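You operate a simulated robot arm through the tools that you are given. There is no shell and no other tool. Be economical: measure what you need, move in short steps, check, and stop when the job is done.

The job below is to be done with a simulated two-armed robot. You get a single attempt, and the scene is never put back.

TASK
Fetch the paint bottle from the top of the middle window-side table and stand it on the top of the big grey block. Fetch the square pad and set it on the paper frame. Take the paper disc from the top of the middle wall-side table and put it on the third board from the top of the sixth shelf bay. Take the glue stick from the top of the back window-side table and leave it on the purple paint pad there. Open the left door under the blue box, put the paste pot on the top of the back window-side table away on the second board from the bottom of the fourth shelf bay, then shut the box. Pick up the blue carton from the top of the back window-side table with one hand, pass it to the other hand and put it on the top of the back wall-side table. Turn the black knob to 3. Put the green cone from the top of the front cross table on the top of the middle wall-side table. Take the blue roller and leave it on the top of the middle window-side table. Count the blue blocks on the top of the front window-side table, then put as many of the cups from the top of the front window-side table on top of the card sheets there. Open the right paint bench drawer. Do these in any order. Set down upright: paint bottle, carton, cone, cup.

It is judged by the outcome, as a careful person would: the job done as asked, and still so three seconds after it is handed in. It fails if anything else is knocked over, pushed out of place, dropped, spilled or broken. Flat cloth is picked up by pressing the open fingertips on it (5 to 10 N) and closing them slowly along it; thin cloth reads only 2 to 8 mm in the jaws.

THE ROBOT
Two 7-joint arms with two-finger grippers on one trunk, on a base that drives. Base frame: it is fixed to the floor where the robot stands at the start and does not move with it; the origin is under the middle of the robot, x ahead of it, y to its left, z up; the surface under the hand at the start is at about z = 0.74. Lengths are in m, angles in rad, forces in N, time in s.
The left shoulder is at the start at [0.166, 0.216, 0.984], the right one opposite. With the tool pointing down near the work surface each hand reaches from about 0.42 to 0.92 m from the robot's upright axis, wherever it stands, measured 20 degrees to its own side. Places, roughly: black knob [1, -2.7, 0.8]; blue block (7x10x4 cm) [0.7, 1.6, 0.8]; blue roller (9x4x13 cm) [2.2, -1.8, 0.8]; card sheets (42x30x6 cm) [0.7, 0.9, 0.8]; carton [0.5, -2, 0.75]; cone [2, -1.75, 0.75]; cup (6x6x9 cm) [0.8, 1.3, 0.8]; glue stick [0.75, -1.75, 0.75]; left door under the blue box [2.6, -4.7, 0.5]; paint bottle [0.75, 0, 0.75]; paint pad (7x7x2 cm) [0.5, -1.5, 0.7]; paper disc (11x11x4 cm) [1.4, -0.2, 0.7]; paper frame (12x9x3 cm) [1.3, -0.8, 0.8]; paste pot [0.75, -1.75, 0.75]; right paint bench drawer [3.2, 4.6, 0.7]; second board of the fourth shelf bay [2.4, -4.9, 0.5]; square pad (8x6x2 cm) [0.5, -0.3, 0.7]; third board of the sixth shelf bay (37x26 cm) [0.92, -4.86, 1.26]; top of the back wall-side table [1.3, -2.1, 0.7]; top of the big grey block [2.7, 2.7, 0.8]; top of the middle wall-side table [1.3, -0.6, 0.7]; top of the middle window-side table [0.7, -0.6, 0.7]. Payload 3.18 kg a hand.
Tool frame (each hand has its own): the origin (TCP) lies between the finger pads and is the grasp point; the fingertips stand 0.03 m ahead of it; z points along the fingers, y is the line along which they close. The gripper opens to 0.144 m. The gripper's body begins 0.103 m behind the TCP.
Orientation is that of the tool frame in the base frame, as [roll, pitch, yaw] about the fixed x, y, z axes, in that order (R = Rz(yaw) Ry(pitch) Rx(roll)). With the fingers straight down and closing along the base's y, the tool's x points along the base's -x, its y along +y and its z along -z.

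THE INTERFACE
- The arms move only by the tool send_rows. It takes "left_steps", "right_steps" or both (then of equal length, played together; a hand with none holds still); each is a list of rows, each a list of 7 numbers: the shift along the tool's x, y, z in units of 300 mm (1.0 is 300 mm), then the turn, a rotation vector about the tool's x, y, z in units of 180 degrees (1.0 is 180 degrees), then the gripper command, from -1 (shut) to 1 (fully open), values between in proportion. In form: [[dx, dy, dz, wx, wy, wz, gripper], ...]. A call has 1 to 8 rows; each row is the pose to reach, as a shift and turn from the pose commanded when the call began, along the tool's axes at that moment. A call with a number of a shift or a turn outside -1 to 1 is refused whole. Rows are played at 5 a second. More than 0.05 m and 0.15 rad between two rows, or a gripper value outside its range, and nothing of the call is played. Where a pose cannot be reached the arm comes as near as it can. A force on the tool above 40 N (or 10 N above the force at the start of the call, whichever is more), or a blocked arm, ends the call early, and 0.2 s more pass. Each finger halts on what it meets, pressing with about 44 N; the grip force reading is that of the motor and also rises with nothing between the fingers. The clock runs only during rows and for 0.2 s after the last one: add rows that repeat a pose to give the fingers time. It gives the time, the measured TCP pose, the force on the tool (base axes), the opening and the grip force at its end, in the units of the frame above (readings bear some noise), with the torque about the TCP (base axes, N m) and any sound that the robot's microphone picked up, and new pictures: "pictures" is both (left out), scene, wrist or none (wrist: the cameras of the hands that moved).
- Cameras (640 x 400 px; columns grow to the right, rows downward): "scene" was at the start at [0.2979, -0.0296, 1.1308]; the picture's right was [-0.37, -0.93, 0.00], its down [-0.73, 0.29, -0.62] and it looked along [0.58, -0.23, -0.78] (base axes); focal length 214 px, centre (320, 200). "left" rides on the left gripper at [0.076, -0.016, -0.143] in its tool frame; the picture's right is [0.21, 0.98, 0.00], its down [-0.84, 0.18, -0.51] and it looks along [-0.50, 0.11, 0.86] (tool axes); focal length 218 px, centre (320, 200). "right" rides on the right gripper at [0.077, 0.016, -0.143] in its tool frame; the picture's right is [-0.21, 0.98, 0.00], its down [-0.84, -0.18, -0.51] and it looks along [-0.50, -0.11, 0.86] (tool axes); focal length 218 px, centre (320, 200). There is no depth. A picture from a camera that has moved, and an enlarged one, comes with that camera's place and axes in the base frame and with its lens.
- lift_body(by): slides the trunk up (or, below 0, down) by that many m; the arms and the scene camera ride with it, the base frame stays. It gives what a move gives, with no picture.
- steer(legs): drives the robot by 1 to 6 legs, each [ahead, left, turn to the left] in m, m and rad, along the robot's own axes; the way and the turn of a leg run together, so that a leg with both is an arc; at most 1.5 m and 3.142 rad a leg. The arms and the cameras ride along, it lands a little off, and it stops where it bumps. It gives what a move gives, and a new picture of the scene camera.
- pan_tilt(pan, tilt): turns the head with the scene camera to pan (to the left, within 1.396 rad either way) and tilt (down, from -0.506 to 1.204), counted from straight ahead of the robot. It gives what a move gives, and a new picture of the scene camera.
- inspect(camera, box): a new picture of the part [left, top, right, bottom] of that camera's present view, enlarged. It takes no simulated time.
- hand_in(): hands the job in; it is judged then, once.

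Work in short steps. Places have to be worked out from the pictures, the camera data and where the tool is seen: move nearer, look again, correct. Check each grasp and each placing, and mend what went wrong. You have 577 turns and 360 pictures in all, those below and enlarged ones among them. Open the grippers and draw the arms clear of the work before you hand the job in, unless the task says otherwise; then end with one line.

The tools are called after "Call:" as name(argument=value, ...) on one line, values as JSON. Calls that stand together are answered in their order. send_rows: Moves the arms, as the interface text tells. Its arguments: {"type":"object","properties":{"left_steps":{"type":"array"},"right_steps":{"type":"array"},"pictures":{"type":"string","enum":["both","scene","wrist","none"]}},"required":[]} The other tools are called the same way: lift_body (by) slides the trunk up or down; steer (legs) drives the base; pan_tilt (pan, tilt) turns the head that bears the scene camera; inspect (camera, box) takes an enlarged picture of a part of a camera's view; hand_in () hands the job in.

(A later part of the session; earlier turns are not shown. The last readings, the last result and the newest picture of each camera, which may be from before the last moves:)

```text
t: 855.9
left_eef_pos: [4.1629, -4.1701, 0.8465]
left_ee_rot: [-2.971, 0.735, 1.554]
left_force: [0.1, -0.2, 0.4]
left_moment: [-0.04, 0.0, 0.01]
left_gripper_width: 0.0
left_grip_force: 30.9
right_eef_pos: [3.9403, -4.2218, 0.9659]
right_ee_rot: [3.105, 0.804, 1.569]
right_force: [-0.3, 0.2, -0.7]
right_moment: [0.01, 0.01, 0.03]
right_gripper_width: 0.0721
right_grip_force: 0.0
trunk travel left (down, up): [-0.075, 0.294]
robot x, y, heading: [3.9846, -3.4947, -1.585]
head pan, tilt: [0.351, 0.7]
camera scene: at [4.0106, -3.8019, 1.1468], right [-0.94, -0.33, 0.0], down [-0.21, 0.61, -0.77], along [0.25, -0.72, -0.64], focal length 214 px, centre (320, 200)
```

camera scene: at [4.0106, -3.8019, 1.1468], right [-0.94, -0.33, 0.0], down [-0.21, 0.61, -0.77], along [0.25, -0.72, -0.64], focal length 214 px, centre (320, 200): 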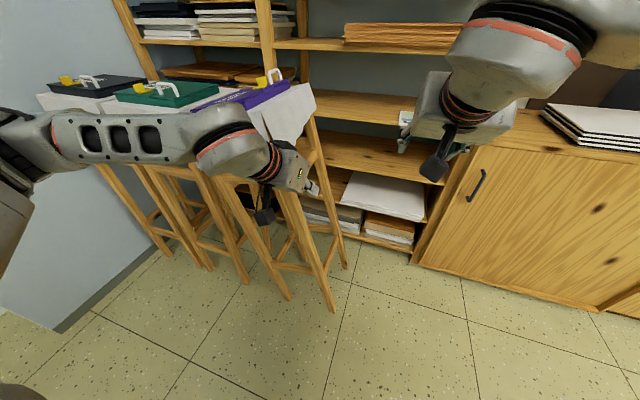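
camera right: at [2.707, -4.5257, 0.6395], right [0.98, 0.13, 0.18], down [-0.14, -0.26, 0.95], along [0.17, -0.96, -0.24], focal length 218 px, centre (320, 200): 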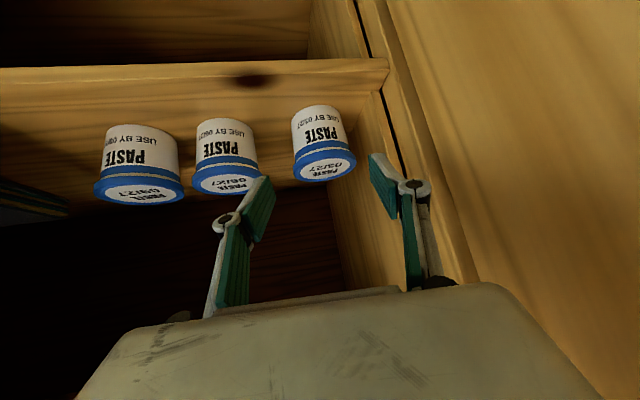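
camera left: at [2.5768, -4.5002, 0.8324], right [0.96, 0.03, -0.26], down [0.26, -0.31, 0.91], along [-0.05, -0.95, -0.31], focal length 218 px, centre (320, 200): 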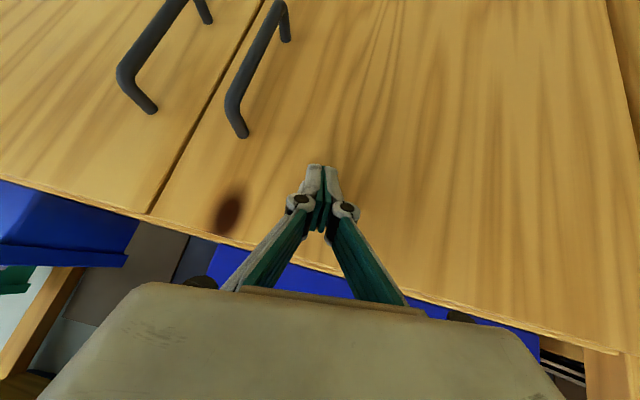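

The stool leans ~14°. I approach its near front leg with the left gripper open, to take hold and bring it upright.

Call:
send_rows(left_steps=[[0.05, 0.1, 0.06, 0, 0, 0, 0.2], [0.1, 0.21, 0.13, 0, 0, 0, 0.2], [0.15, 0.32, 0.2, 0, 0, 0, 0.2], [0.194, 0.42, 0.267, 0, 0, 0, 0.2]], pictures="wrist")

```text
t: 856.9
left_eef_pos: [4.2744, -4.1938, 0.7318]
left_ee_rot: [-2.972, 0.737, 1.555]
left_force: [0.6, 0.3, -0.3]
left_moment: [0.01, 0.02, -0.03]
left_gripper_width: 0.0864
left_grip_force: 0.1
right_eef_pos: [3.9409, -4.2217, 0.9654]
right_ee_rot: [3.104, 0.804, 1.569]
right_force: [-0.3, -0.8, 0.0]
right_moment: [-0.02, 0.03, -0.02]
right_gripper_width: 0.0719
right_grip_force: 0.1
trunk travel left (down, up): [-0.075, 0.294]
robot x, y, heading: [3.9803, -3.4948, -1.588]
head pan, tilt: [0.351, 0.7]
camera left: at [4.2846, -4.041, 0.7864], right [0.96, 0.03, -0.26], down [0.26, -0.31, 0.91], along [-0.06, -0.95, -0.31], focal length 218 px, centre (320, 200)
```

left: 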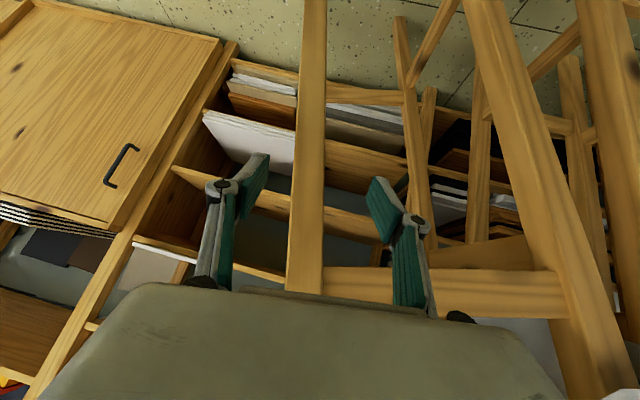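

The leg is between the fingers. Advance and close.

Call:
send_rows(left_steps=[[0, -0.01, 0.11, 0, 0, 0, 0.2], [0, -0.02, 0.22, 0, 0, 0, 0.2], [0, -0.03, 0.31, 0, 0, 0, 0.2], [0, -0.03, 0.31, 0, 0, 0, -0.2], [0, -0.03, 0.31, 0, 0, 0, -0.6], [0, -0.03, 0.31, 0, 0, 0, -0.8]], pictures="wrist")

```text
t: 858.3
left_eef_pos: [4.2506, -4.2547, 0.6677]
left_ee_rot: [-2.968, 0.737, 1.556]
left_force: [-6.4, 3.1, 2.6]
left_moment: [0.19, 1.69, 0.14]
left_gripper_width: 0.0356
left_grip_force: 43.9
right_eef_pos: [3.9405, -4.2211, 0.9665]
right_ee_rot: [3.106, 0.808, 1.569]
right_force: [0.6, 0.4, 0.4]
right_moment: [-0.03, 0.0, 0.02]
right_gripper_width: 0.072
right_grip_force: 0.1
trunk travel left (down, up): [-0.075, 0.294]
robot x, y, heading: [3.9797, -3.4959, -1.584]
head pan, tilt: [0.351, 0.7]
camera left: at [4.2597, -4.1018, 0.7227], right [0.96, 0.03, -0.26], down [0.26, -0.31, 0.91], along [-0.06, -0.95, -0.31], focal length 218 px, centre (320, 200)
```

left: 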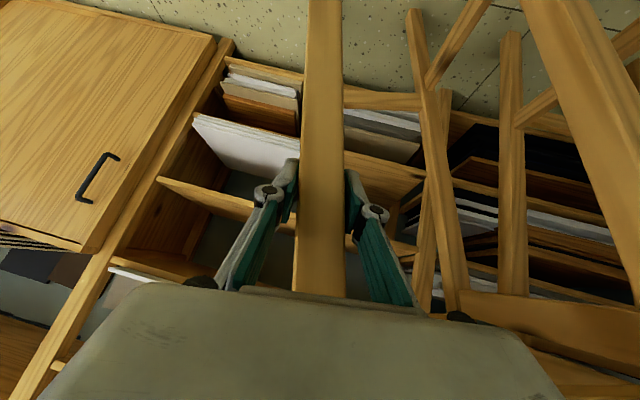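

Leg gripped. I bring the stool upright slowly: move the leg −x 16 cm and slightly down along its arc.

Call:
send_rows(left_steps=[[0.011, -0.063, 0.02, 0, 0, 0, -0.8], [0.022, -0.126, 0.045, 0, 0, 0, -0.8], [0.034, -0.19, 0.07, 0, 0, 0, -0.8], [0.045, -0.253, 0.095, 0, 0, 0, -0.8], [0.057, -0.317, 0.12, 0, 0, 0, -0.8], [0.068, -0.38, 0.147, 0, 0, 0, -0.8], [0.08, -0.444, 0.175, 0, 0, 0, -0.8], [0.092, -0.507, 0.203, 0, 0, 0, -0.8]], pictures="both")

```text
t: 860.1
left_eef_pos: [4.0915, -4.2559, 0.6198]
left_ee_rot: [-2.975, 0.731, 1.561]
left_force: [0.3, 7.0, -1.3]
left_moment: [0.02, -2.54, 1.92]
left_gripper_width: 0.041
left_grip_force: 44.4
right_eef_pos: [3.9409, -4.2213, 0.9657]
right_ee_rot: [3.105, 0.806, 1.567]
right_force: [0.2, -0.5, 0.1]
right_moment: [0.02, -0.01, 0.01]
right_gripper_width: 0.0719
right_grip_force: 0.1
trunk travel left (down, up): [-0.075, 0.294]
robot x, y, heading: [3.9833, -3.4959, -1.584]
head pan, tilt: [0.351, 0.7]
camera scene: at [4.011, -3.8021, 1.1464], right [-0.94, -0.33, 0.0], down [-0.21, 0.61, -0.77], along [0.25, -0.72, -0.64], focal length 214 px, centre (320, 200)
camera left: at [4.1005, -4.1023, 0.6752], right [0.96, 0.04, -0.26], down [0.26, -0.32, 0.91], along [-0.05, -0.95, -0.31], focal length 218 px, centre (320, 200)
```

scene: 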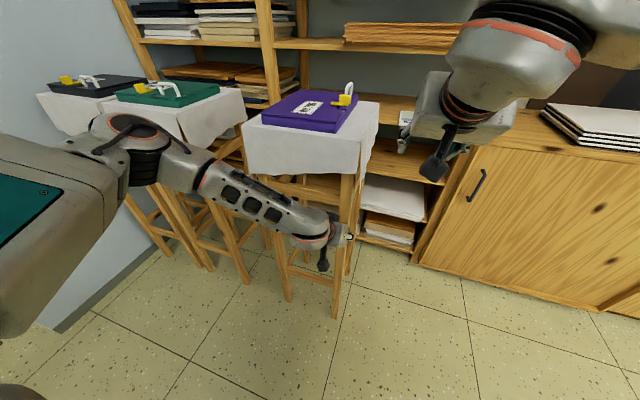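
left: 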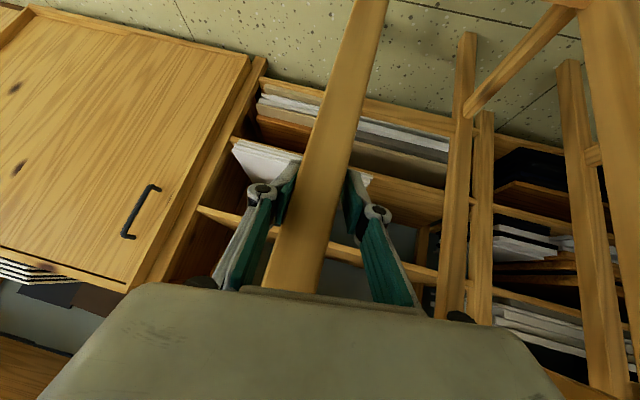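

The stool stands upright again (still ~0.2 m off). I release the leg and withdraw; next I'll push it low, at its side rung (z≈0.29), so it slides rather than tips.

Call:
send_rows(left_steps=[[0, 0, 0, 0, 0, 0, -0.4], [0, 0, 0, 0, 0, 0, -0.1], [0, 0, 0, 0, 0, 0, 0.1], [0, 0, -0.1, 0, 0, 0, 0.1], [0, 0, -0.22, 0, 0, 0, 0.1], [0, 0, -0.34, 0, 0, 0, 0.1]], pictures="none")

Call:
steer(legs=[[0, -0.25, 0.015]])

Call:
lift_body(by=-0.07)

```text
t: 861.5
left_eef_pos: [4.1072, -4.1895, 0.6971]
left_ee_rot: [-2.973, 0.737, 1.555]
left_force: [0.6, 1.0, 0.1]
left_moment: [0.0, -0.03, 0.02]
left_gripper_width: 0.079
left_grip_force: 0.0
right_eef_pos: [3.9408, -4.2212, 0.9666]
right_ee_rot: [3.104, 0.807, 1.569]
right_force: [0.6, -1.0, 0.7]
right_moment: [0.03, 0.01, -0.01]
right_gripper_width: 0.0718
right_grip_force: 0.1
trunk travel left (down, up): [-0.075, 0.294]
robot x, y, heading: [3.9871, -3.4914, -1.585]
head pan, tilt: [0.351, 0.7]
```

```text
t: 864.4
left_eef_pos: [3.8605, -4.1844, 0.6967]
left_ee_rot: [-2.972, 0.735, 1.564]
left_force: [-0.2, -0.9, 0.0]
left_moment: [0.0, -0.01, 0.0]
left_gripper_width: 0.0792
left_grip_force: 0.0
right_eef_pos: [3.6947, -4.219, 0.9655]
right_ee_rot: [3.105, 0.804, 1.578]
right_force: [-0.3, 0.2, -0.3]
right_moment: [0.0, 0.02, 0.01]
right_gripper_width: 0.072
right_grip_force: 0.0
trunk travel left (down, up): [-0.075, 0.294]
robot x, y, heading: [3.7297, -3.4948, -1.577]
head pan, tilt: [0.351, 0.7]
camera scene: at [3.7607, -3.799, 1.1467], right [-0.94, -0.34, 0.0], down [-0.22, 0.61, -0.77], along [0.26, -0.72, -0.64], focal length 214 px, centre (320, 200)
```

scene: 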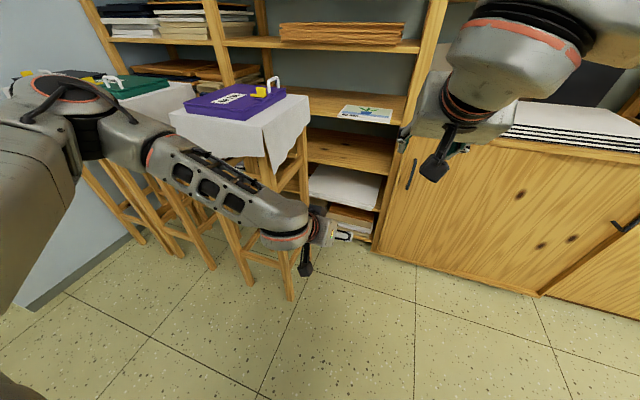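

```text
t: 865.4
left_eef_pos: [3.861, -4.1625, 0.5689]
left_ee_rot: [-2.971, 0.616, 1.565]
left_force: [-0.4, 0.2, 0.2]
left_moment: [-0.01, 0.02, -0.01]
left_gripper_width: 0.0788
left_grip_force: 0.0
right_eef_pos: [3.695, -4.2171, 0.8988]
right_ee_rot: [3.103, 0.81, 1.579]
right_force: [-0.6, 0.0, 0.6]
right_moment: [-0.01, 0.01, -0.04]
right_gripper_width: 0.0718
right_grip_force: 0.2
trunk travel left (down, up): [-0.005, 0.364]
robot x, y, heading: [3.7312, -3.4929, -1.574]
head pan, tilt: [0.351, 0.7]
```

I extend and lower the left hand (fingers closed) toward z≈0.33 in two steps.

Call:
send_rows(left_steps=[[-0.017, 0.052, 0.128, 0, 0, 0, -1], [-0.034, 0.104, 0.255, 0, 0, 0, -1], [-0.051, 0.156, 0.383, 0, 0, 0, -1], [-0.068, 0.208, 0.51, 0, 0, 0, -1]], pictures="none")

Call:
send_rows(left_steps=[[-0.017, 0.03, 0.128, 0, 0, 0, -1], [-0.034, 0.06, 0.255, 0, 0, 0, -1], [-0.051, 0.09, 0.383, 0, 0, 0, -1], [-0.068, 0.12, 0.51, 0, 0, 0, -1]], pictures="scene")

```text
t: 866.4
left_eef_pos: [3.897, -4.2753, 0.4437]
left_ee_rot: [-2.974, 0.612, 1.564]
left_force: [-0.5, -0.8, -0.9]
left_moment: [-0.02, 0.0, 0.0]
left_gripper_width: 0.0
left_grip_force: 30.3
left hand out of reach, approached as far as the arm can: row 1, 2
right_eef_pos: [3.6955, -4.2198, 0.8945]
right_ee_rot: [3.105, 0.806, 1.579]
right_force: [0.5, -1.0, 0.1]
right_moment: [0.01, -0.01, 0.02]
right_gripper_width: 0.072
right_grip_force: 0.1
trunk travel left (down, up): [-0.005, 0.364]
robot x, y, heading: [3.7301, -3.4877, -1.575]
head pan, tilt: [0.351, 0.7]
```

```text
t: 867.4
left_eef_pos: [3.905, -4.3792, 0.3278]
left_ee_rot: [-2.972, 0.611, 1.565]
left_force: [0.0, -0.3, -0.6]
left_moment: [0.0, 0.03, -0.02]
left_gripper_width: 0.0
left_grip_force: 31.0
right_eef_pos: [3.6949, -4.2199, 0.8953]
right_ee_rot: [3.103, 0.804, 1.579]
right_force: [-0.1, -1.0, -0.4]
right_moment: [0.03, 0.05, 0.01]
right_gripper_width: 0.0718
right_grip_force: 0.1
trunk travel left (down, up): [-0.005, 0.364]
robot x, y, heading: [3.7308, -3.4895, -1.58]
head pan, tilt: [0.351, 0.7]
camera scene: at [3.7604, -3.8603, 1.0553], right [-0.94, -0.34, 0.0], down [-0.22, 0.61, -0.76], along [0.26, -0.72, -0.64], focal length 214 px, centre (320, 200)
```

scene: 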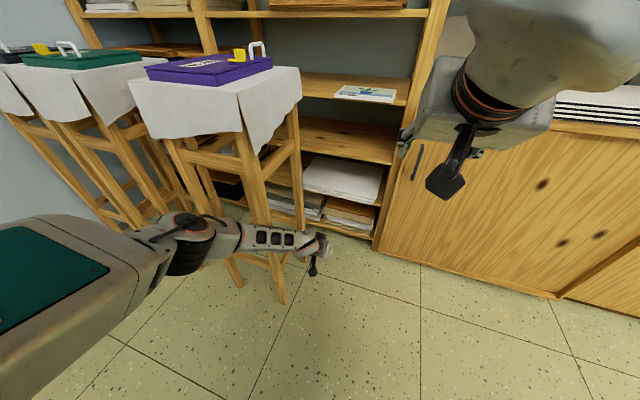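

The hand can get low enough, but from this side its forearm would catch the front leg. Better to face the stool from its right and push straight ahead with the right hand. I raise the left arm and reposition.

Call:
send_rows(left_steps=[[0.03, 0, -0.14, 0, 0, 0, -1], [0.06, 0, -0.28, 0, 0, 0, -1], [0.09, 0, -0.42, 0, 0, 0, -1], [0.1, 0, -0.56, 0, 0, 0, -1], [0.08, 0, -0.7, 0, 0, 0, -1], [0.02, 0, -0.84, 0, 0, 0, -1], [-0.08, 0, -0.95, 0, 0, 0, -1]], pictures="none")

Call:
steer(legs=[[0, -0.6, 0], [0, 0, 1.57]])

Call:
pan_tilt(pan=-0.3, tilt=0.6)

```text
t: 869.0
left_eef_pos: [3.9531, -4.2356, 0.5735]
left_ee_rot: [-2.975, 0.614, 1.564]
left_force: [0.8, -0.3, -0.5]
left_moment: [-0.02, -0.01, 0.0]
left_gripper_width: 0.0
left_grip_force: 30.8
right_eef_pos: [3.6954, -4.2184, 0.896]
right_ee_rot: [3.105, 0.807, 1.578]
right_force: [0.7, 0.5, 0.5]
right_moment: [-0.01, 0.0, 0.0]
right_gripper_width: 0.0718
right_grip_force: 0.1
trunk travel left (down, up): [-0.005, 0.364]
robot x, y, heading: [3.7316, -3.4934, -1.579]
head pan, tilt: [0.351, 0.7]
```

```text
t: 878.6
left_eef_pos: [3.8693, -3.2738, 0.5725]
left_ee_rot: [-2.974, 0.612, 3.124]
left_force: [-0.5, 0.3, 0.0]
left_moment: [-0.01, -0.01, 0.01]
left_gripper_width: 0.0003
left_grip_force: 30.7
right_eef_pos: [3.8514, -3.5322, 0.8959]
right_ee_rot: [3.106, 0.805, 3.137]
right_force: [-0.4, -0.2, -0.3]
right_moment: [-0.02, -0.01, 0.01]
right_gripper_width: 0.072
right_grip_force: 0.1
trunk travel left (down, up): [-0.005, 0.364]
robot x, y, heading: [3.122, -3.4888, -0.015]
head pan, tilt: [0.351, 0.7]
camera scene: at [3.4935, -3.4662, 1.0555], right [0.33, -0.94, 0.0], down [-0.61, -0.21, -0.76], along [0.72, 0.25, -0.64], focal length 214 px, centre (320, 200)
```

scene: 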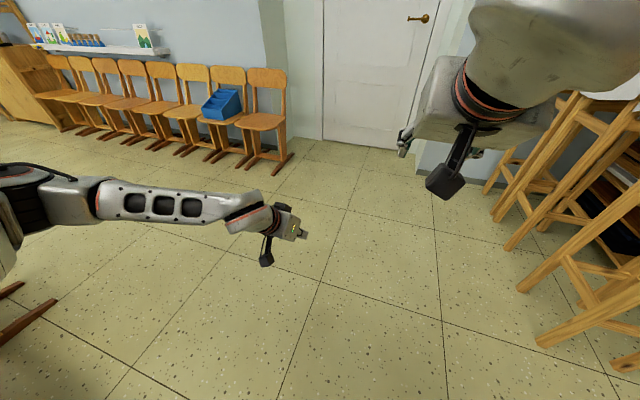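

```text
t: 879.7
left_eef_pos: [3.8701, -3.2726, 0.5721]
left_ee_rot: [-2.975, 0.613, 3.124]
left_force: [-0.5, 0.3, -0.1]
left_moment: [0.0, -0.01, -0.03]
left_gripper_width: 0.0
left_grip_force: 30.8
right_eef_pos: [3.8532, -3.5324, 0.8953]
right_ee_rot: [3.106, 0.803, 3.137]
right_force: [-0.8, -0.1, 0.3]
right_moment: [0.0, -0.03, -0.02]
right_gripper_width: 0.072
right_grip_force: 0.1
trunk travel left (down, up): [-0.005, 0.364]
robot x, y, heading: [3.1238, -3.4852, -0.016]
head pan, tilt: [-0.3, 0.6]
camera scene: at [3.4972, -3.5216, 1.0642], right [-0.31, -0.95, 0.0], down [-0.54, 0.18, -0.82], along [0.78, -0.26, -0.57], focal length 214 px, centre (320, 200)
```

scene: 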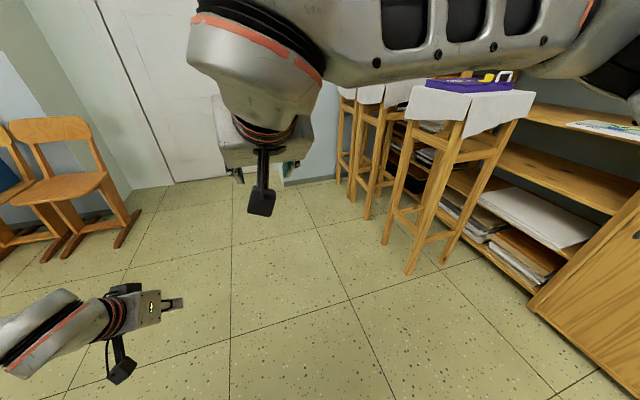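

Good view. I strafe right so the stool is straight ahead of the right hand.

Call:
steer(legs=[[0, -0.68, 0.016]])

Call:
send_rows(right_steps=[[0.06, -0.06, 0.06, 0, 0, 0, -1], [0.13, -0.13, 0.13, 0, 0, 0, -1], [0.2, -0.2, 0.2, 0, 0, 0, -1], [0.28, -0.28, 0.28, 0, 0, 0, -1], [0.36, -0.36, 0.36, 0, 0, 0, -1], [0.44, -0.44, 0.44, 0, 0, 0, -1], [0.52, -0.52, 0.52, 0, 0, 0, -1]], pictures="scene")

```text
t: 886.3
left_eef_pos: [3.8578, -3.9823, 0.5731]
left_ee_rot: [-2.973, 0.611, 3.121]
left_force: [0.3, 0.1, -0.1]
left_moment: [0.02, -0.01, 0.03]
left_gripper_width: 0.0
left_grip_force: 30.8
right_eef_pos: [3.8385, -4.241, 0.8957]
right_ee_rot: [3.106, 0.804, 3.132]
right_force: [0.1, 0.4, 0.1]
right_moment: [-0.03, 0.03, 0.02]
right_gripper_width: 0.0721
right_grip_force: 0.1
trunk travel left (down, up): [-0.005, 0.364]
robot x, y, heading: [3.1094, -4.1892, -0.023]
head pan, tilt: [-0.3, 0.6]
camera scene: at [3.4832, -4.2288, 1.0642], right [-0.32, -0.95, 0.0], down [-0.54, 0.18, -0.83], along [0.78, -0.26, -0.56], focal length 214 px, centre (320, 200)
```

scene: 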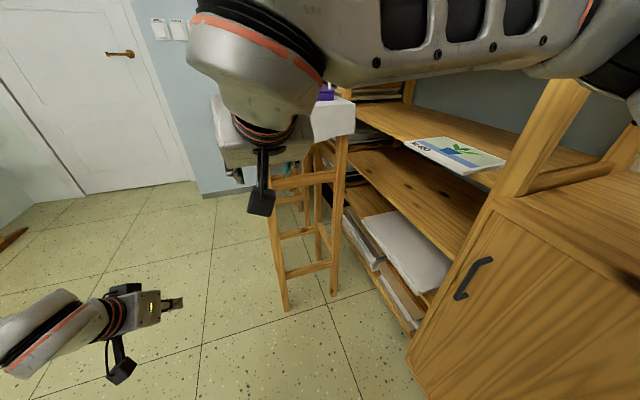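

```text
t: 887.9
left_eef_pos: [3.8579, -3.9818, 0.5727]
left_ee_rot: [-2.972, 0.613, 3.119]
left_force: [-0.6, 0.4, 0.1]
left_moment: [-0.02, -0.01, 0.0]
left_gripper_width: 0.0
left_grip_force: 30.8
right_eef_pos: [3.845, -4.3873, 0.6701]
right_ee_rot: [3.104, 0.807, 3.135]
right_force: [0.2, 0.1, 0.4]
right_moment: [-0.03, -0.02, 0.01]
right_gripper_width: 0.0001
right_grip_force: 30.6
trunk travel left (down, up): [-0.005, 0.364]
robot x, y, heading: [3.111, -4.1931, -0.018]
head pan, tilt: [-0.3, 0.6]
camera scene: at [3.4828, -4.2281, 1.0645], right [-0.32, -0.95, 0.0], down [-0.54, 0.18, -0.83], along [0.78, -0.26, -0.56], focal length 214 px, centre (320, 200)
```

scene: 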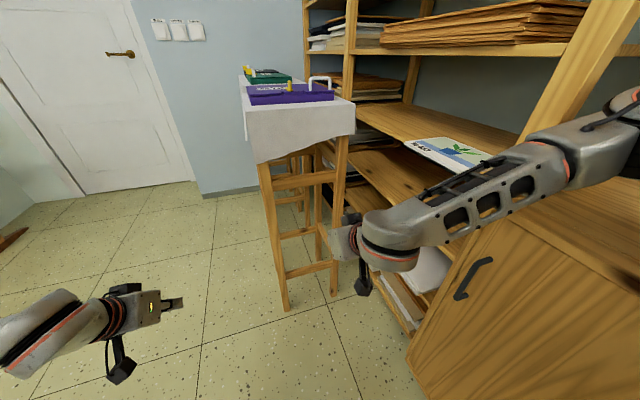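

The right elbow is close to the shelf there. I'll use the left hand instead with the robot standing diagonally: raise the right arm, back off and turn.

Call:
send_rows(right_steps=[[-0.08, 0.08, -0.08, 0, 0, 0, -1], [-0.16, 0.16, -0.16, 0, 0, 0, -1], [-0.24, 0.24, -0.24, 0, 0, 0, -1], [-0.32, 0.32, -0.32, 0, 0, 0, -0.5], [-0.4, 0.4, -0.4, 0, 0, 0, -0.2], [-0.48, 0.48, -0.5, 0, 0, 0, 0]], pictures="none")

Call:
steer(legs=[[0, 0.44, 0], [0.04, 0, -0.68]])

```text
t: 889.3
left_eef_pos: [3.8577, -3.9818, 0.5728]
left_ee_rot: [-2.972, 0.614, 3.12]
left_force: [-0.3, -1.2, -0.4]
left_moment: [-0.02, -0.01, -0.03]
left_gripper_width: 0.0
left_grip_force: 30.8
right_eef_pos: [3.834, -4.2493, 0.8839]
right_ee_rot: [3.106, 0.806, 3.134]
right_force: [-0.1, 0.3, 1.1]
right_moment: [0.0, -0.02, -0.01]
right_gripper_width: 0.0723
right_grip_force: 0.1
trunk travel left (down, up): [-0.005, 0.364]
robot x, y, heading: [3.1074, -4.1939, -0.021]
head pan, tilt: [-0.3, 0.6]
```

```text
t: 895.5
left_eef_pos: [3.8713, -4.0681, 0.5726]
left_ee_rot: [-2.973, 0.614, 2.442]
left_force: [0.6, -0.9, 0.7]
left_moment: [-0.01, 0.0, 0.01]
left_gripper_width: 0.0
left_grip_force: 30.4
right_eef_pos: [3.6868, -4.2633, 0.8833]
right_ee_rot: [3.105, 0.806, 2.459]
right_force: [0.8, -0.4, 0.2]
right_moment: [0.0, -0.01, 0.0]
right_gripper_width: 0.0716
right_grip_force: 0.0
trunk travel left (down, up): [-0.005, 0.364]
robot x, y, heading: [3.1577, -3.77, -0.695]
head pan, tilt: [-0.3, 0.6]
camera scene: at [3.4266, -4.0256, 1.0641], right [-0.84, -0.54, 0.0], down [-0.31, 0.48, -0.83], along [0.45, -0.69, -0.56], focal length 214 px, centre (320, 200)
```

scene: 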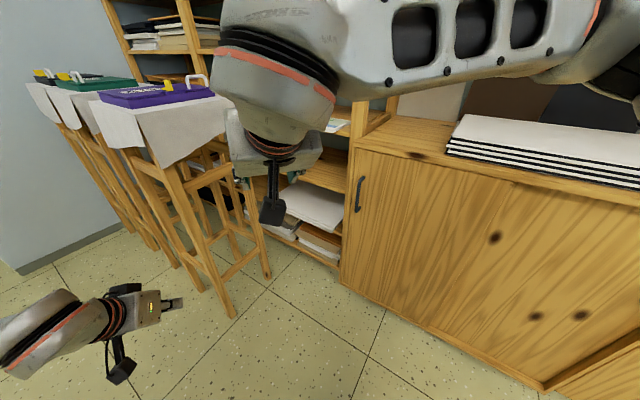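

I extend and lower the left hand to z≈0.29 (clear of the stool), in two steps.

Call:
send_rows(left_steps=[[0.02, 0.022, 0.128, 0, 0, 0, -1], [0.04, 0.044, 0.256, 0, 0, 0, -1], [0.06, 0.066, 0.385, 0, 0, 0, -1], [0.08, 0.088, 0.513, 0, 0, 0, -1]], pictures="none")

Call:
send_rows(left_steps=[[0.02, 0.022, 0.128, 0, 0, 0, -1], [0.04, 0.044, 0.256, 0, 0, 0, -1], [0.06, 0.066, 0.385, 0, 0, 0, -1], [0.08, 0.088, 0.513, 0, 0, 0, -1]], pictures="scene")

```text
t: 896.5
left_eef_pos: [3.9277, -4.1174, 0.4285]
left_ee_rot: [-2.972, 0.613, 2.442]
left_force: [0.8, -0.9, -0.5]
left_moment: [-0.01, -0.01, -0.01]
left_gripper_width: 0.0003
left_grip_force: 30.6
right_eef_pos: [3.6862, -4.2633, 0.8829]
right_ee_rot: [3.106, 0.804, 2.455]
right_force: [0.5, 0.1, -0.4]
right_moment: [0.01, 0.01, 0.0]
right_gripper_width: 0.0722
right_grip_force: 0.0
trunk travel left (down, up): [-0.005, 0.364]
robot x, y, heading: [3.1598, -3.7662, -0.699]
head pan, tilt: [-0.3, 0.6]
```

```text
t: 897.5
left_eef_pos: [3.9812, -4.157, 0.2896]
left_ee_rot: [-2.972, 0.613, 2.443]
left_force: [0.4, -0.7, 0.9]
left_moment: [-0.01, 0.05, -0.02]
left_gripper_width: 0.0002
left_grip_force: 30.5
right_eef_pos: [3.6864, -4.2638, 0.8829]
right_ee_rot: [3.104, 0.803, 2.454]
right_force: [0.2, -0.3, -0.1]
right_moment: [0.01, -0.03, 0.04]
right_gripper_width: 0.0722
right_grip_force: 0.0
trunk travel left (down, up): [-0.005, 0.364]
robot x, y, heading: [3.1579, -3.7647, -0.7]
head pan, tilt: [-0.3, 0.6]
camera scene: at [3.4267, -4.0259, 1.064], right [-0.84, -0.54, 0.0], down [-0.31, 0.48, -0.82], along [0.45, -0.69, -0.57], focal length 214 px, centre (320, 200)
```

scene: 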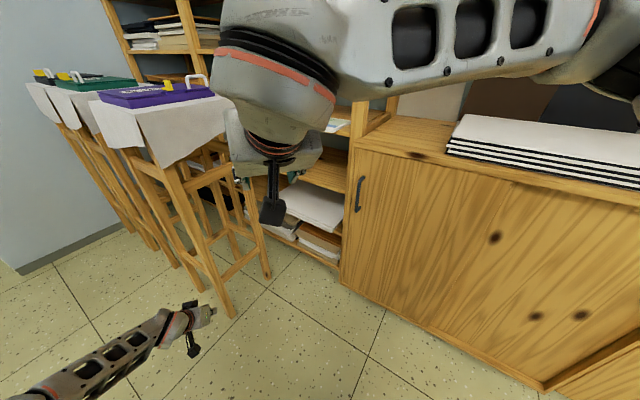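

Now I bring the low hand beside the middle of the stool's side rung by driving.

Call:
steer(legs=[[0.127, -0.198, 0]])

Call:
inspect(camera="left", box=[0, 0, 640, 400])

```text
t: 899.9
left_eef_pos: [3.9447, -4.3983, 0.2901]
left_ee_rot: [-2.973, 0.612, 2.438]
left_force: [0.7, 0.4, -0.5]
left_moment: [0.0, 0.01, 0.06]
left_gripper_width: 0.0
left_grip_force: 30.3
right_eef_pos: [3.649, -4.5041, 0.883]
right_ee_rot: [3.105, 0.804, 2.451]
right_force: [-0.1, 0.2, -0.2]
right_moment: [0.01, 0.0, 0.0]
right_gripper_width: 0.072
right_grip_force: 0.0
trunk travel left (down, up): [-0.005, 0.364]
robot x, y, heading: [3.1262, -4.0021, -0.707]
head pan, tilt: [-0.3, 0.6]
camera scene: at [3.3913, -4.2648, 1.0641], right [-0.84, -0.54, 0.0], down [-0.3, 0.48, -0.83], along [0.44, -0.7, -0.57], focal length 214 px, centre (320, 200)
```

scene: 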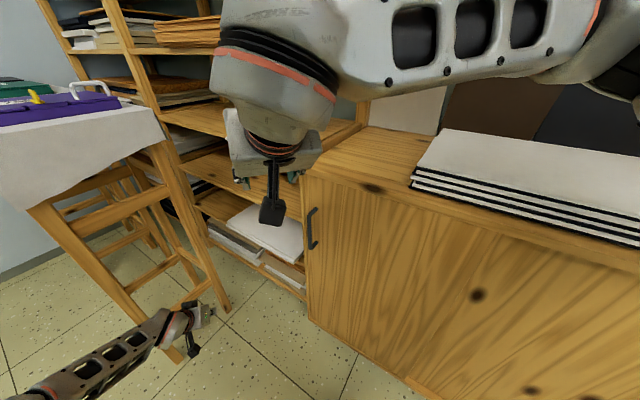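

```text
1.00 times, centred on (320, 200) of left (not enlarged: the box is as wide or as high as the picture)
camera zoom: at [3.8395, -4.2982, 0.3637], right [0.57, 0.78, -0.25], down [0.49, -0.07, 0.87], along [0.66, -0.62, -0.42], focal length 218 px, centre (320, 200)
```

zoom: 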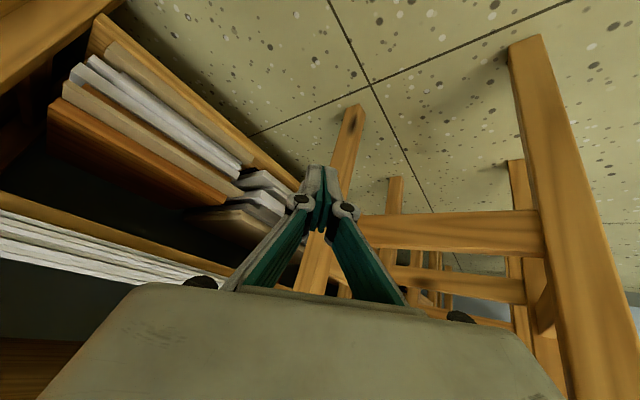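

The rung is right ahead of the fingers at the same height. Lower 2 cm and push in +x in steps.

Call:
send_rows(left_steps=[[0.019, 0.004, 0.027, 0, 0, 0, -1], [0.038, 0.009, 0.054, 0, 0, 0, -1]], pictures="none")

Call:
steer(legs=[[0.122, 0.104, 0]])

```text
t: 900.5
left_eef_pos: [3.9438, -4.4006, 0.2698]
left_ee_rot: [-2.974, 0.611, 2.436]
left_force: [0.6, -0.2, 0.2]
left_moment: [0.03, 0.0, -0.01]
left_gripper_width: 0.0
left_grip_force: 30.5
right_eef_pos: [3.65, -4.5039, 0.8826]
right_ee_rot: [3.104, 0.806, 2.45]
right_force: [0.5, -0.4, -0.3]
right_moment: [0.02, 0.0, 0.01]
right_gripper_width: 0.072
right_grip_force: 0.1
trunk travel left (down, up): [-0.005, 0.364]
robot x, y, heading: [3.1238, -4.0022, -0.709]
head pan, tilt: [-0.3, 0.6]
```

```text
t: 902.1
left_eef_pos: [4.1102, -4.394, 0.2693]
left_ee_rot: [-2.976, 0.613, 2.439]
left_force: [-7.5, -1.6, -3.6]
left_moment: [0.02, 0.21, -0.12]
left_gripper_width: 0.0001
left_grip_force: 30.4
right_eef_pos: [3.8137, -4.499, 0.8835]
right_ee_rot: [3.105, 0.806, 2.455]
right_force: [0.6, 0.4, 0.1]
right_moment: [-0.03, 0.01, 0.02]
right_gripper_width: 0.0721
right_grip_force: 0.1
trunk travel left (down, up): [-0.005, 0.364]
robot x, y, heading: [3.2894, -3.9987, -0.7]
head pan, tilt: [-0.3, 0.6]
camera scene: at [3.5549, -4.2615, 1.0641], right [-0.84, -0.54, 0.0], down [-0.3, 0.48, -0.83], along [0.44, -0.7, -0.56], focal length 214 px, centre (320, 200)
```

scene: 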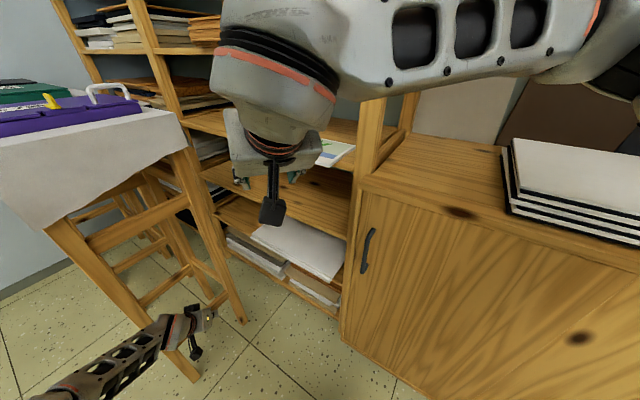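

It slides upright now (feet moved ~5 cm, 7 N). Continue ~14.5 cm.

Call:
steer(legs=[[0.11, 0.093, 0]])

```text
t: 903.6
left_eef_pos: [4.2528, -4.39, 0.2684]
left_ee_rot: [-2.979, 0.61, 2.44]
left_force: [-6.7, -2.0, -3.7]
left_moment: [0.04, 0.24, -0.17]
left_gripper_width: 0.0
left_grip_force: 30.6
right_eef_pos: [3.9552, -4.4974, 0.8837]
right_ee_rot: [3.106, 0.805, 2.453]
right_force: [0.3, -0.4, 0.2]
right_moment: [0.01, -0.01, 0.01]
right_gripper_width: 0.072
right_grip_force: 0.0
trunk travel left (down, up): [-0.005, 0.364]
robot x, y, heading: [3.4287, -3.9988, -0.703]
head pan, tilt: [-0.3, 0.6]
camera scene: at [3.6966, -4.2586, 1.064], right [-0.84, -0.54, 0.0], down [-0.3, 0.48, -0.82], along [0.44, -0.7, -0.57], focal length 214 px, centre (320, 200)
```

scene: 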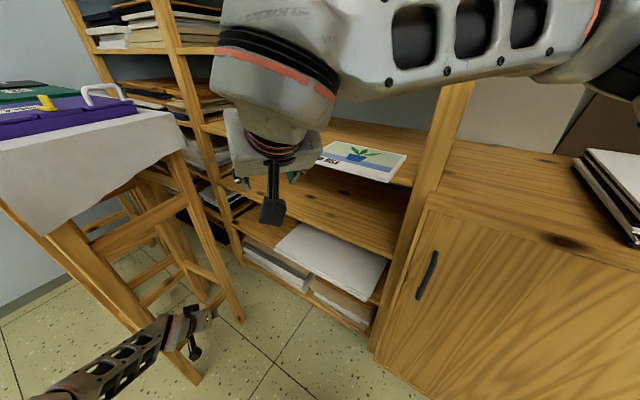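

Feet now at x≈4.28–4.29, the original spot. I withdraw the hand and raise it.

Call:
steer(legs=[[-0.2, -0.16, 0], [-0.2, 0.3, 0]])

Call:
send_rows(left_steps=[[-0.04, -0.03, -0.14, 0, 0, 0, -1], [-0.08, -0.06, -0.28, 0, 0, 0, -1], [-0.12, -0.09, -0.42, 0, 0, 0, -1], [-0.16, -0.12, -0.56, 0, 0, 0, -1], [-0.2, -0.15, -0.7, 0, 0, 0, 0], [-0.24, -0.18, -0.84, 0, 0, 0, 0], [-0.28, -0.2, -0.95, 0, 0, 0, 0]], pictures="none")

Call:
lift_body(by=0.07)

Call:
pan_tilt(pan=0.1, tilt=0.4)

```text
t: 908.6
left_eef_pos: [4.0485, -4.0307, 0.2689]
left_ee_rot: [-2.978, 0.613, 2.424]
left_force: [-0.3, -0.5, -0.4]
left_moment: [0.02, 0.02, -0.01]
left_gripper_width: 0.0
left_grip_force: 30.9
right_eef_pos: [3.7496, -4.1335, 0.8821]
right_ee_rot: [3.105, 0.806, 2.438]
right_force: [-0.6, 0.4, -0.1]
right_moment: [-0.03, 0.01, 0.02]
right_gripper_width: 0.0719
right_grip_force: 0.1
trunk travel left (down, up): [-0.005, 0.364]
robot x, y, heading: [3.2325, -3.6229, -0.722]
head pan, tilt: [-0.3, 0.6]
camera scene: at [3.4957, -3.891, 1.0642], right [-0.85, -0.52, 0.0], down [-0.3, 0.48, -0.83], along [0.43, -0.7, -0.56], focal length 214 px, centre (320, 200)
```

scene: 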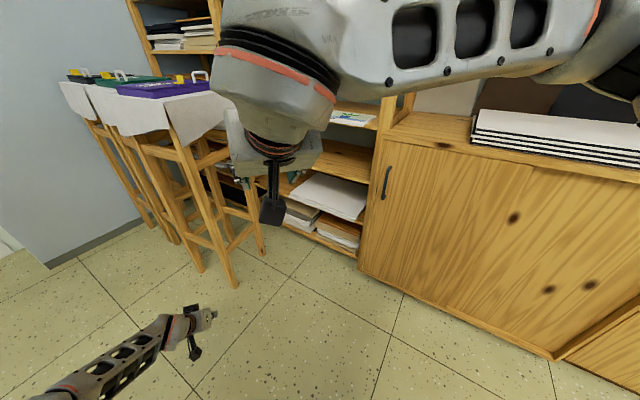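

```text
t: 910.2
left_eef_pos: [3.9659, -3.979, 0.5585]
left_ee_rot: [-2.98, 0.612, 2.425]
left_force: [0.0, 0.0, 0.1]
left_moment: [0.02, 0.0, 0.0]
left_gripper_width: 0.072
left_grip_force: 0.0
right_eef_pos: [3.7507, -4.1333, 0.8842]
right_ee_rot: [3.105, 0.806, 2.437]
right_force: [0.1, -0.4, 0.5]
right_moment: [0.01, 0.0, 0.02]
right_gripper_width: 0.0719
right_grip_force: 0.1
trunk travel left (down, up): [-0.005, 0.364]
robot x, y, heading: [3.2327, -3.6248, -0.722]
head pan, tilt: [-0.3, 0.6]
```

```text
t: 911.3
left_eef_pos: [3.9676, -3.9759, 0.6229]
left_ee_rot: [-2.98, 0.608, 2.423]
left_force: [-0.3, -0.5, -1.3]
left_moment: [-0.05, 0.0, -0.01]
left_gripper_width: 0.0718
left_grip_force: 0.1
right_eef_pos: [3.7514, -4.1335, 0.9495]
right_ee_rot: [3.108, 0.801, 2.436]
right_force: [0.4, 0.6, 0.0]
right_moment: [-0.02, -0.02, -0.01]
right_gripper_width: 0.0719
right_grip_force: 0.1
trunk travel left (down, up): [-0.075, 0.294]
robot x, y, heading: [3.2331, -3.6246, -0.717]
head pan, tilt: [-0.3, 0.6]
```

```text
t: 912.1
left_eef_pos: [3.9678, -3.9764, 0.6265]
left_ee_rot: [-2.977, 0.612, 2.425]
left_force: [-0.6, -0.4, 0.2]
left_moment: [-0.03, -0.02, -0.04]
left_gripper_width: 0.0719
left_grip_force: 0.1
right_eef_pos: [3.7504, -4.1337, 0.9525]
right_ee_rot: [3.105, 0.805, 2.436]
right_force: [0.7, 0.0, 0.6]
right_moment: [0.02, -0.03, 0.04]
right_gripper_width: 0.072
right_grip_force: 0.1
trunk travel left (down, up): [-0.075, 0.294]
robot x, y, heading: [3.232, -3.6243, -0.722]
head pan, tilt: [0.099, 0.4]
camera scene: at [3.4789, -3.8294, 1.1735], right [-0.58, -0.81, 0.0], down [-0.32, 0.23, -0.92], along [0.75, -0.54, -0.39], focal length 214 px, centre (320, 200)
```

scene: 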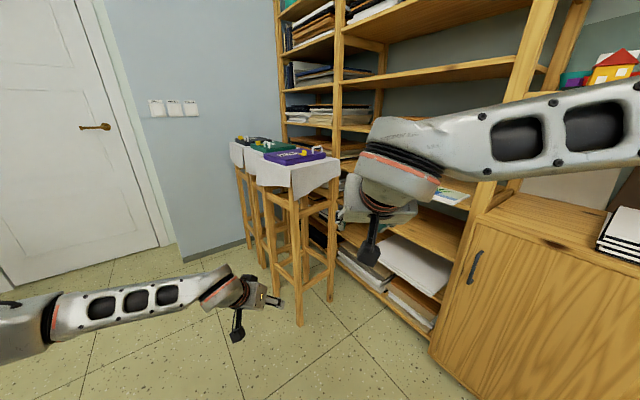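

The stools stand in an even row again. I zoom to check the purple case on top.

Call:
inspect(camera="scene", box=[220, 120, 350, 200])

```text
4.92 times, centred on (285, 160) of scene
camera zoom: at [3.4789, -3.8294, 1.1735], right [-0.58, -0.81, 0.0], down [-0.32, 0.23, -0.92], along [0.75, -0.54, -0.39], focal length 1056 px, centre (492, 397)
```

zoom: 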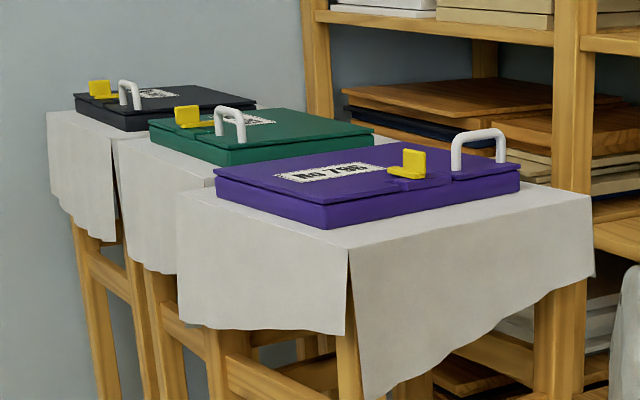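

The purple case itself got turned ~90° on its stool (its clasp edge should face the front like the others). I'll lift it by its handle and turn it back with the right hand. First I straighten and raise both arms.

Call:
send_rows(left_steps=[[-0.021, -0.022, -0.121, -0.0066, 0.0244, 0, 0], [-0.043, -0.044, -0.242, -0.0131, 0.0488, 0, 0], [-0.064, -0.066, -0.363, -0.0197, 0.0731, 0, 0], [-0.085, -0.088, -0.484, -0.0263, 0.0975, 0, 0], [-0.106, -0.109, -0.604, -0.0328, 0.122, 0, 0], [-0.128, -0.131, -0.725, -0.0394, 0.146, 0, 0], [-0.149, -0.153, -0.846, -0.046, 0.171, 0, 0], [-0.17, -0.175, -0.967, -0.0525, 0.195, 0, 0]], right_steps=[[-0.036, 0, -0.035, 0.0015, 0.032, 0, 0], [-0.072, 0, -0.069, 0.003, 0.064, 0, 0], [-0.108, 0, -0.104, 0.0044, 0.096, 0, 0], [-0.144, 0, -0.139, 0.006, 0.128, 0, 0], [-0.18, 0, -0.173, 0.0073, 0.16, 0, 0], [-0.216, 0, -0.208, 0.0088, 0.192, 0, 0], [-0.252, 0, -0.242, 0.01, 0.224, 0, 0], [-0.288, 0, -0.277, 0.0117, 0.256, 0, 0]], pictures="none")

```text
t: 914.0
left_eef_pos: [3.8681, -3.8938, 0.8988]
left_ee_rot: [3.121, 0.001, 2.379]
left_force: [-0.1, -1.0, -0.6]
left_moment: [-0.01, -0.04, -0.02]
left_gripper_width: 0.0722
left_grip_force: 0.0
right_eef_pos: [3.7463, -4.1348, 1.0447]
right_ee_rot: [3.141, 0.204, 2.448]
right_force: [-0.8, -0.9, 0.4]
right_moment: [0.02, -0.01, 0.01]
right_gripper_width: 0.0717
right_grip_force: 0.1
right hand out of reach, approached as far as the arm can: row 7, 8
trunk travel left (down, up): [-0.075, 0.294]
robot x, y, heading: [3.2351, -3.6262, -0.718]
head pan, tilt: [0.099, 0.4]
```

Raise and tuck the left hand further, then drive round to stand in front of the stool.

Call:
send_rows(left_steps=[[0.1, 0, -0.12, 0, 0, 0, 0], [0.2, 0, -0.24, 0, 0, 0, 0], [0.3, 0, -0.36, 0, 0, 0, 0], [0.4, 0, -0.48, 0, 0, 0, 0], [0.45, 0, -0.6, 0, 0, 0, 0]], pictures="none")

Call:
steer(legs=[[-0.3, 0.1, 0], [0, 0, -0.852], [0, 1.3, 0]])

Call:
pan_tilt(pan=0, tilt=0.6)

```text
t: 915.1
left_eef_pos: [3.7672, -3.8027, 1.0766]
left_ee_rot: [3.118, 0.003, 2.379]
left_force: [-0.7, 0.2, 0.7]
left_moment: [0.01, 0.0, 0.0]
left_gripper_width: 0.0718
left_grip_force: 0.0
right_eef_pos: [3.7459, -4.1361, 1.0449]
right_ee_rot: [3.14, 0.201, 2.448]
right_force: [-0.4, -0.5, 0.0]
right_moment: [-0.01, 0.01, -0.02]
right_gripper_width: 0.072
right_grip_force: 0.1
trunk travel left (down, up): [-0.075, 0.294]
robot x, y, heading: [3.232, -3.625, -0.721]
head pan, tilt: [0.099, 0.4]
```

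```text
t: 930.8
left_eef_pos: [4.6003, -3.8846, 1.077]
left_ee_rot: [3.121, 0.002, 1.514]
left_force: [0.2, -0.7, -0.6]
left_moment: [0.01, 0.04, -0.01]
left_gripper_width: 0.072
left_grip_force: 0.0
right_eef_pos: [4.3349, -4.0847, 1.0443]
right_ee_rot: [3.14, 0.202, 1.584]
right_force: [-0.5, -1.0, -0.4]
right_moment: [0.01, 0.03, -0.03]
right_gripper_width: 0.0718
right_grip_force: 0.0
trunk travel left (down, up): [-0.075, 0.294]
robot x, y, heading: [4.3888, -3.3613, -1.582]
head pan, tilt: [0.099, 0.4]
camera scene: at [4.3959, -3.6819, 1.1736], right [-1.0, -0.09, 0.0], down [-0.03, 0.39, -0.92], along [0.08, -0.92, -0.39], focal length 214 px, centre (320, 200)
```

scene: 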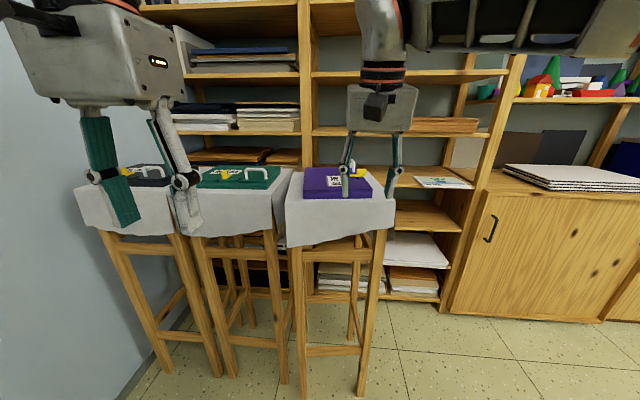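

```text
t: 931.6
left_eef_pos: [4.6023, -3.8846, 1.0757]
left_ee_rot: [3.119, 0.002, 1.516]
left_force: [0.5, 0.1, -0.7]
left_moment: [0.01, -0.03, 0.02]
left_gripper_width: 0.072
left_grip_force: 0.1
right_eef_pos: [4.3359, -4.0843, 1.0433]
right_ee_rot: [3.14, 0.203, 1.586]
right_force: [-0.5, 0.5, 0.3]
right_moment: [0.01, -0.02, 0.04]
right_gripper_width: 0.0723
right_grip_force: 0.0
trunk travel left (down, up): [-0.075, 0.294]
robot x, y, heading: [4.3919, -3.3644, -1.585]
head pan, tilt: [0.0, 0.6]
camera scene: at [4.3867, -3.678, 1.1554], right [-1.0, 0.01, 0.0], down [0.01, 0.56, -0.83], along [-0.01, -0.83, -0.56], focal length 214 px, centre (320, 200)
```

scene: 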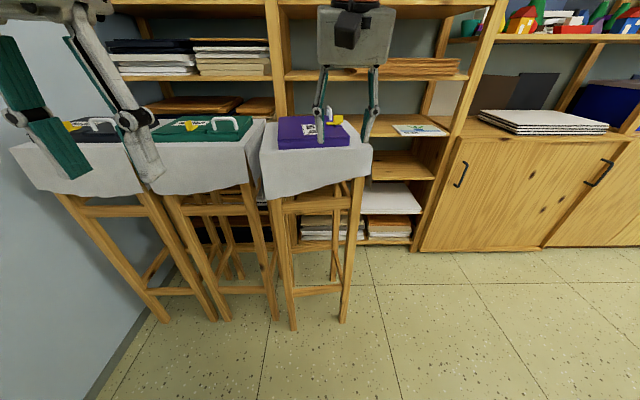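

I zoom on the purple case to plan the grip.

Call:
inspect(camera="scene", box=[140, 90, 390, 220])

```text
2.56 times, centred on (265, 155) of scene
camera zoom: at [4.3867, -3.678, 1.1554], right [-1.0, 0.01, 0.0], down [0.01, 0.56, -0.83], along [-0.01, -0.83, -0.56], focal length 549 px, centre (461, 315)
```

zoom: 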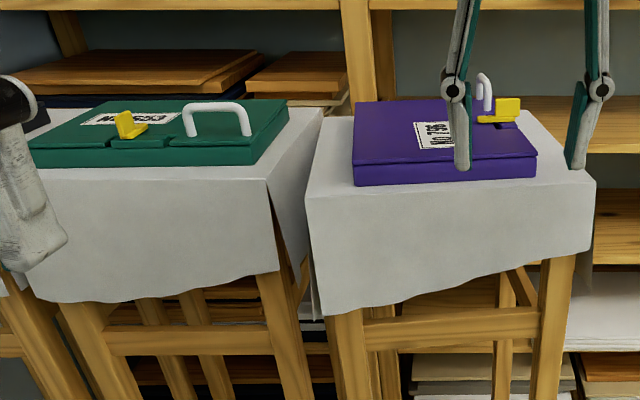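

I raise the trunk 10 cm for clearance and drive in so the right hand is over the case.

Call:
lift_body(by=0.12)

Call:
steer(legs=[[0.27, 0.1, 0.01]])

Call:
inspect(camera="right", box=[0, 0, 640, 400])

```text
t: 933.1
left_eef_pos: [4.6024, -3.8251, 1.271]
left_ee_rot: [3.113, 0.19, 1.515]
left_force: [-0.4, -1.3, 0.1]
left_moment: [0.02, 0.01, -0.02]
left_gripper_width: 0.0723
left_grip_force: 0.0
right_eef_pos: [4.336, -3.9901, 1.3319]
right_ee_rot: [-3.134, 0.492, 1.589]
right_force: [-0.1, -0.3, 0.4]
right_moment: [0.02, 0.01, 0.0]
right_gripper_width: 0.072
right_grip_force: 0.1
trunk travel left (down, up): [-0.195, 0.174]
robot x, y, heading: [4.3893, -3.3616, -1.586]
head pan, tilt: [0.0, 0.6]
```

```text
t: 935.0
left_eef_pos: [4.7069, -4.0899, 1.273]
left_ee_rot: [3.114, 0.194, 1.524]
left_force: [0.6, -0.3, 0.9]
left_moment: [0.03, 0.02, 0.02]
left_gripper_width: 0.0722
left_grip_force: 0.0
right_eef_pos: [4.4435, -4.2545, 1.3343]
right_ee_rot: [-3.134, 0.496, 1.596]
right_force: [-0.1, -0.1, -1.2]
right_moment: [0.06, 0.03, -0.02]
right_gripper_width: 0.072
right_grip_force: 0.0
trunk travel left (down, up): [-0.195, 0.174]
robot x, y, heading: [4.4918, -3.6323, -1.572]
head pan, tilt: [0.0, 0.6]
camera scene: at [4.4909, -3.8203, 1.2991], right [-1.0, 0.0, 0.0], down [0.0, 0.57, -0.82], along [0.0, -0.82, -0.57], focal length 214 px, centre (320, 200)
```

scene: 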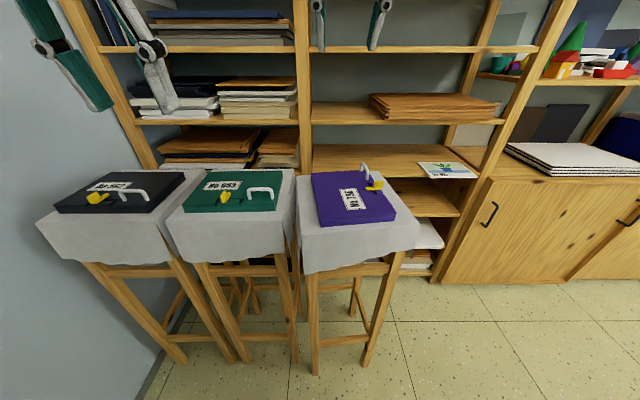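

```text
1.00 times, centred on (320, 200) of right (not enlarged: the box is as wide or as high as the picture)
camera zoom: at [4.457, -4.1212, 1.4218], right [0.98, -0.16, 0.09], down [-0.16, -0.5, 0.85], along [-0.09, -0.85, -0.52], focal length 218 px, centre (320, 200)
```

zoom: 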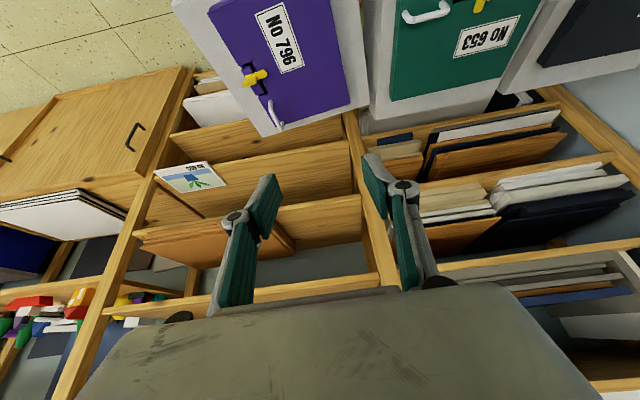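

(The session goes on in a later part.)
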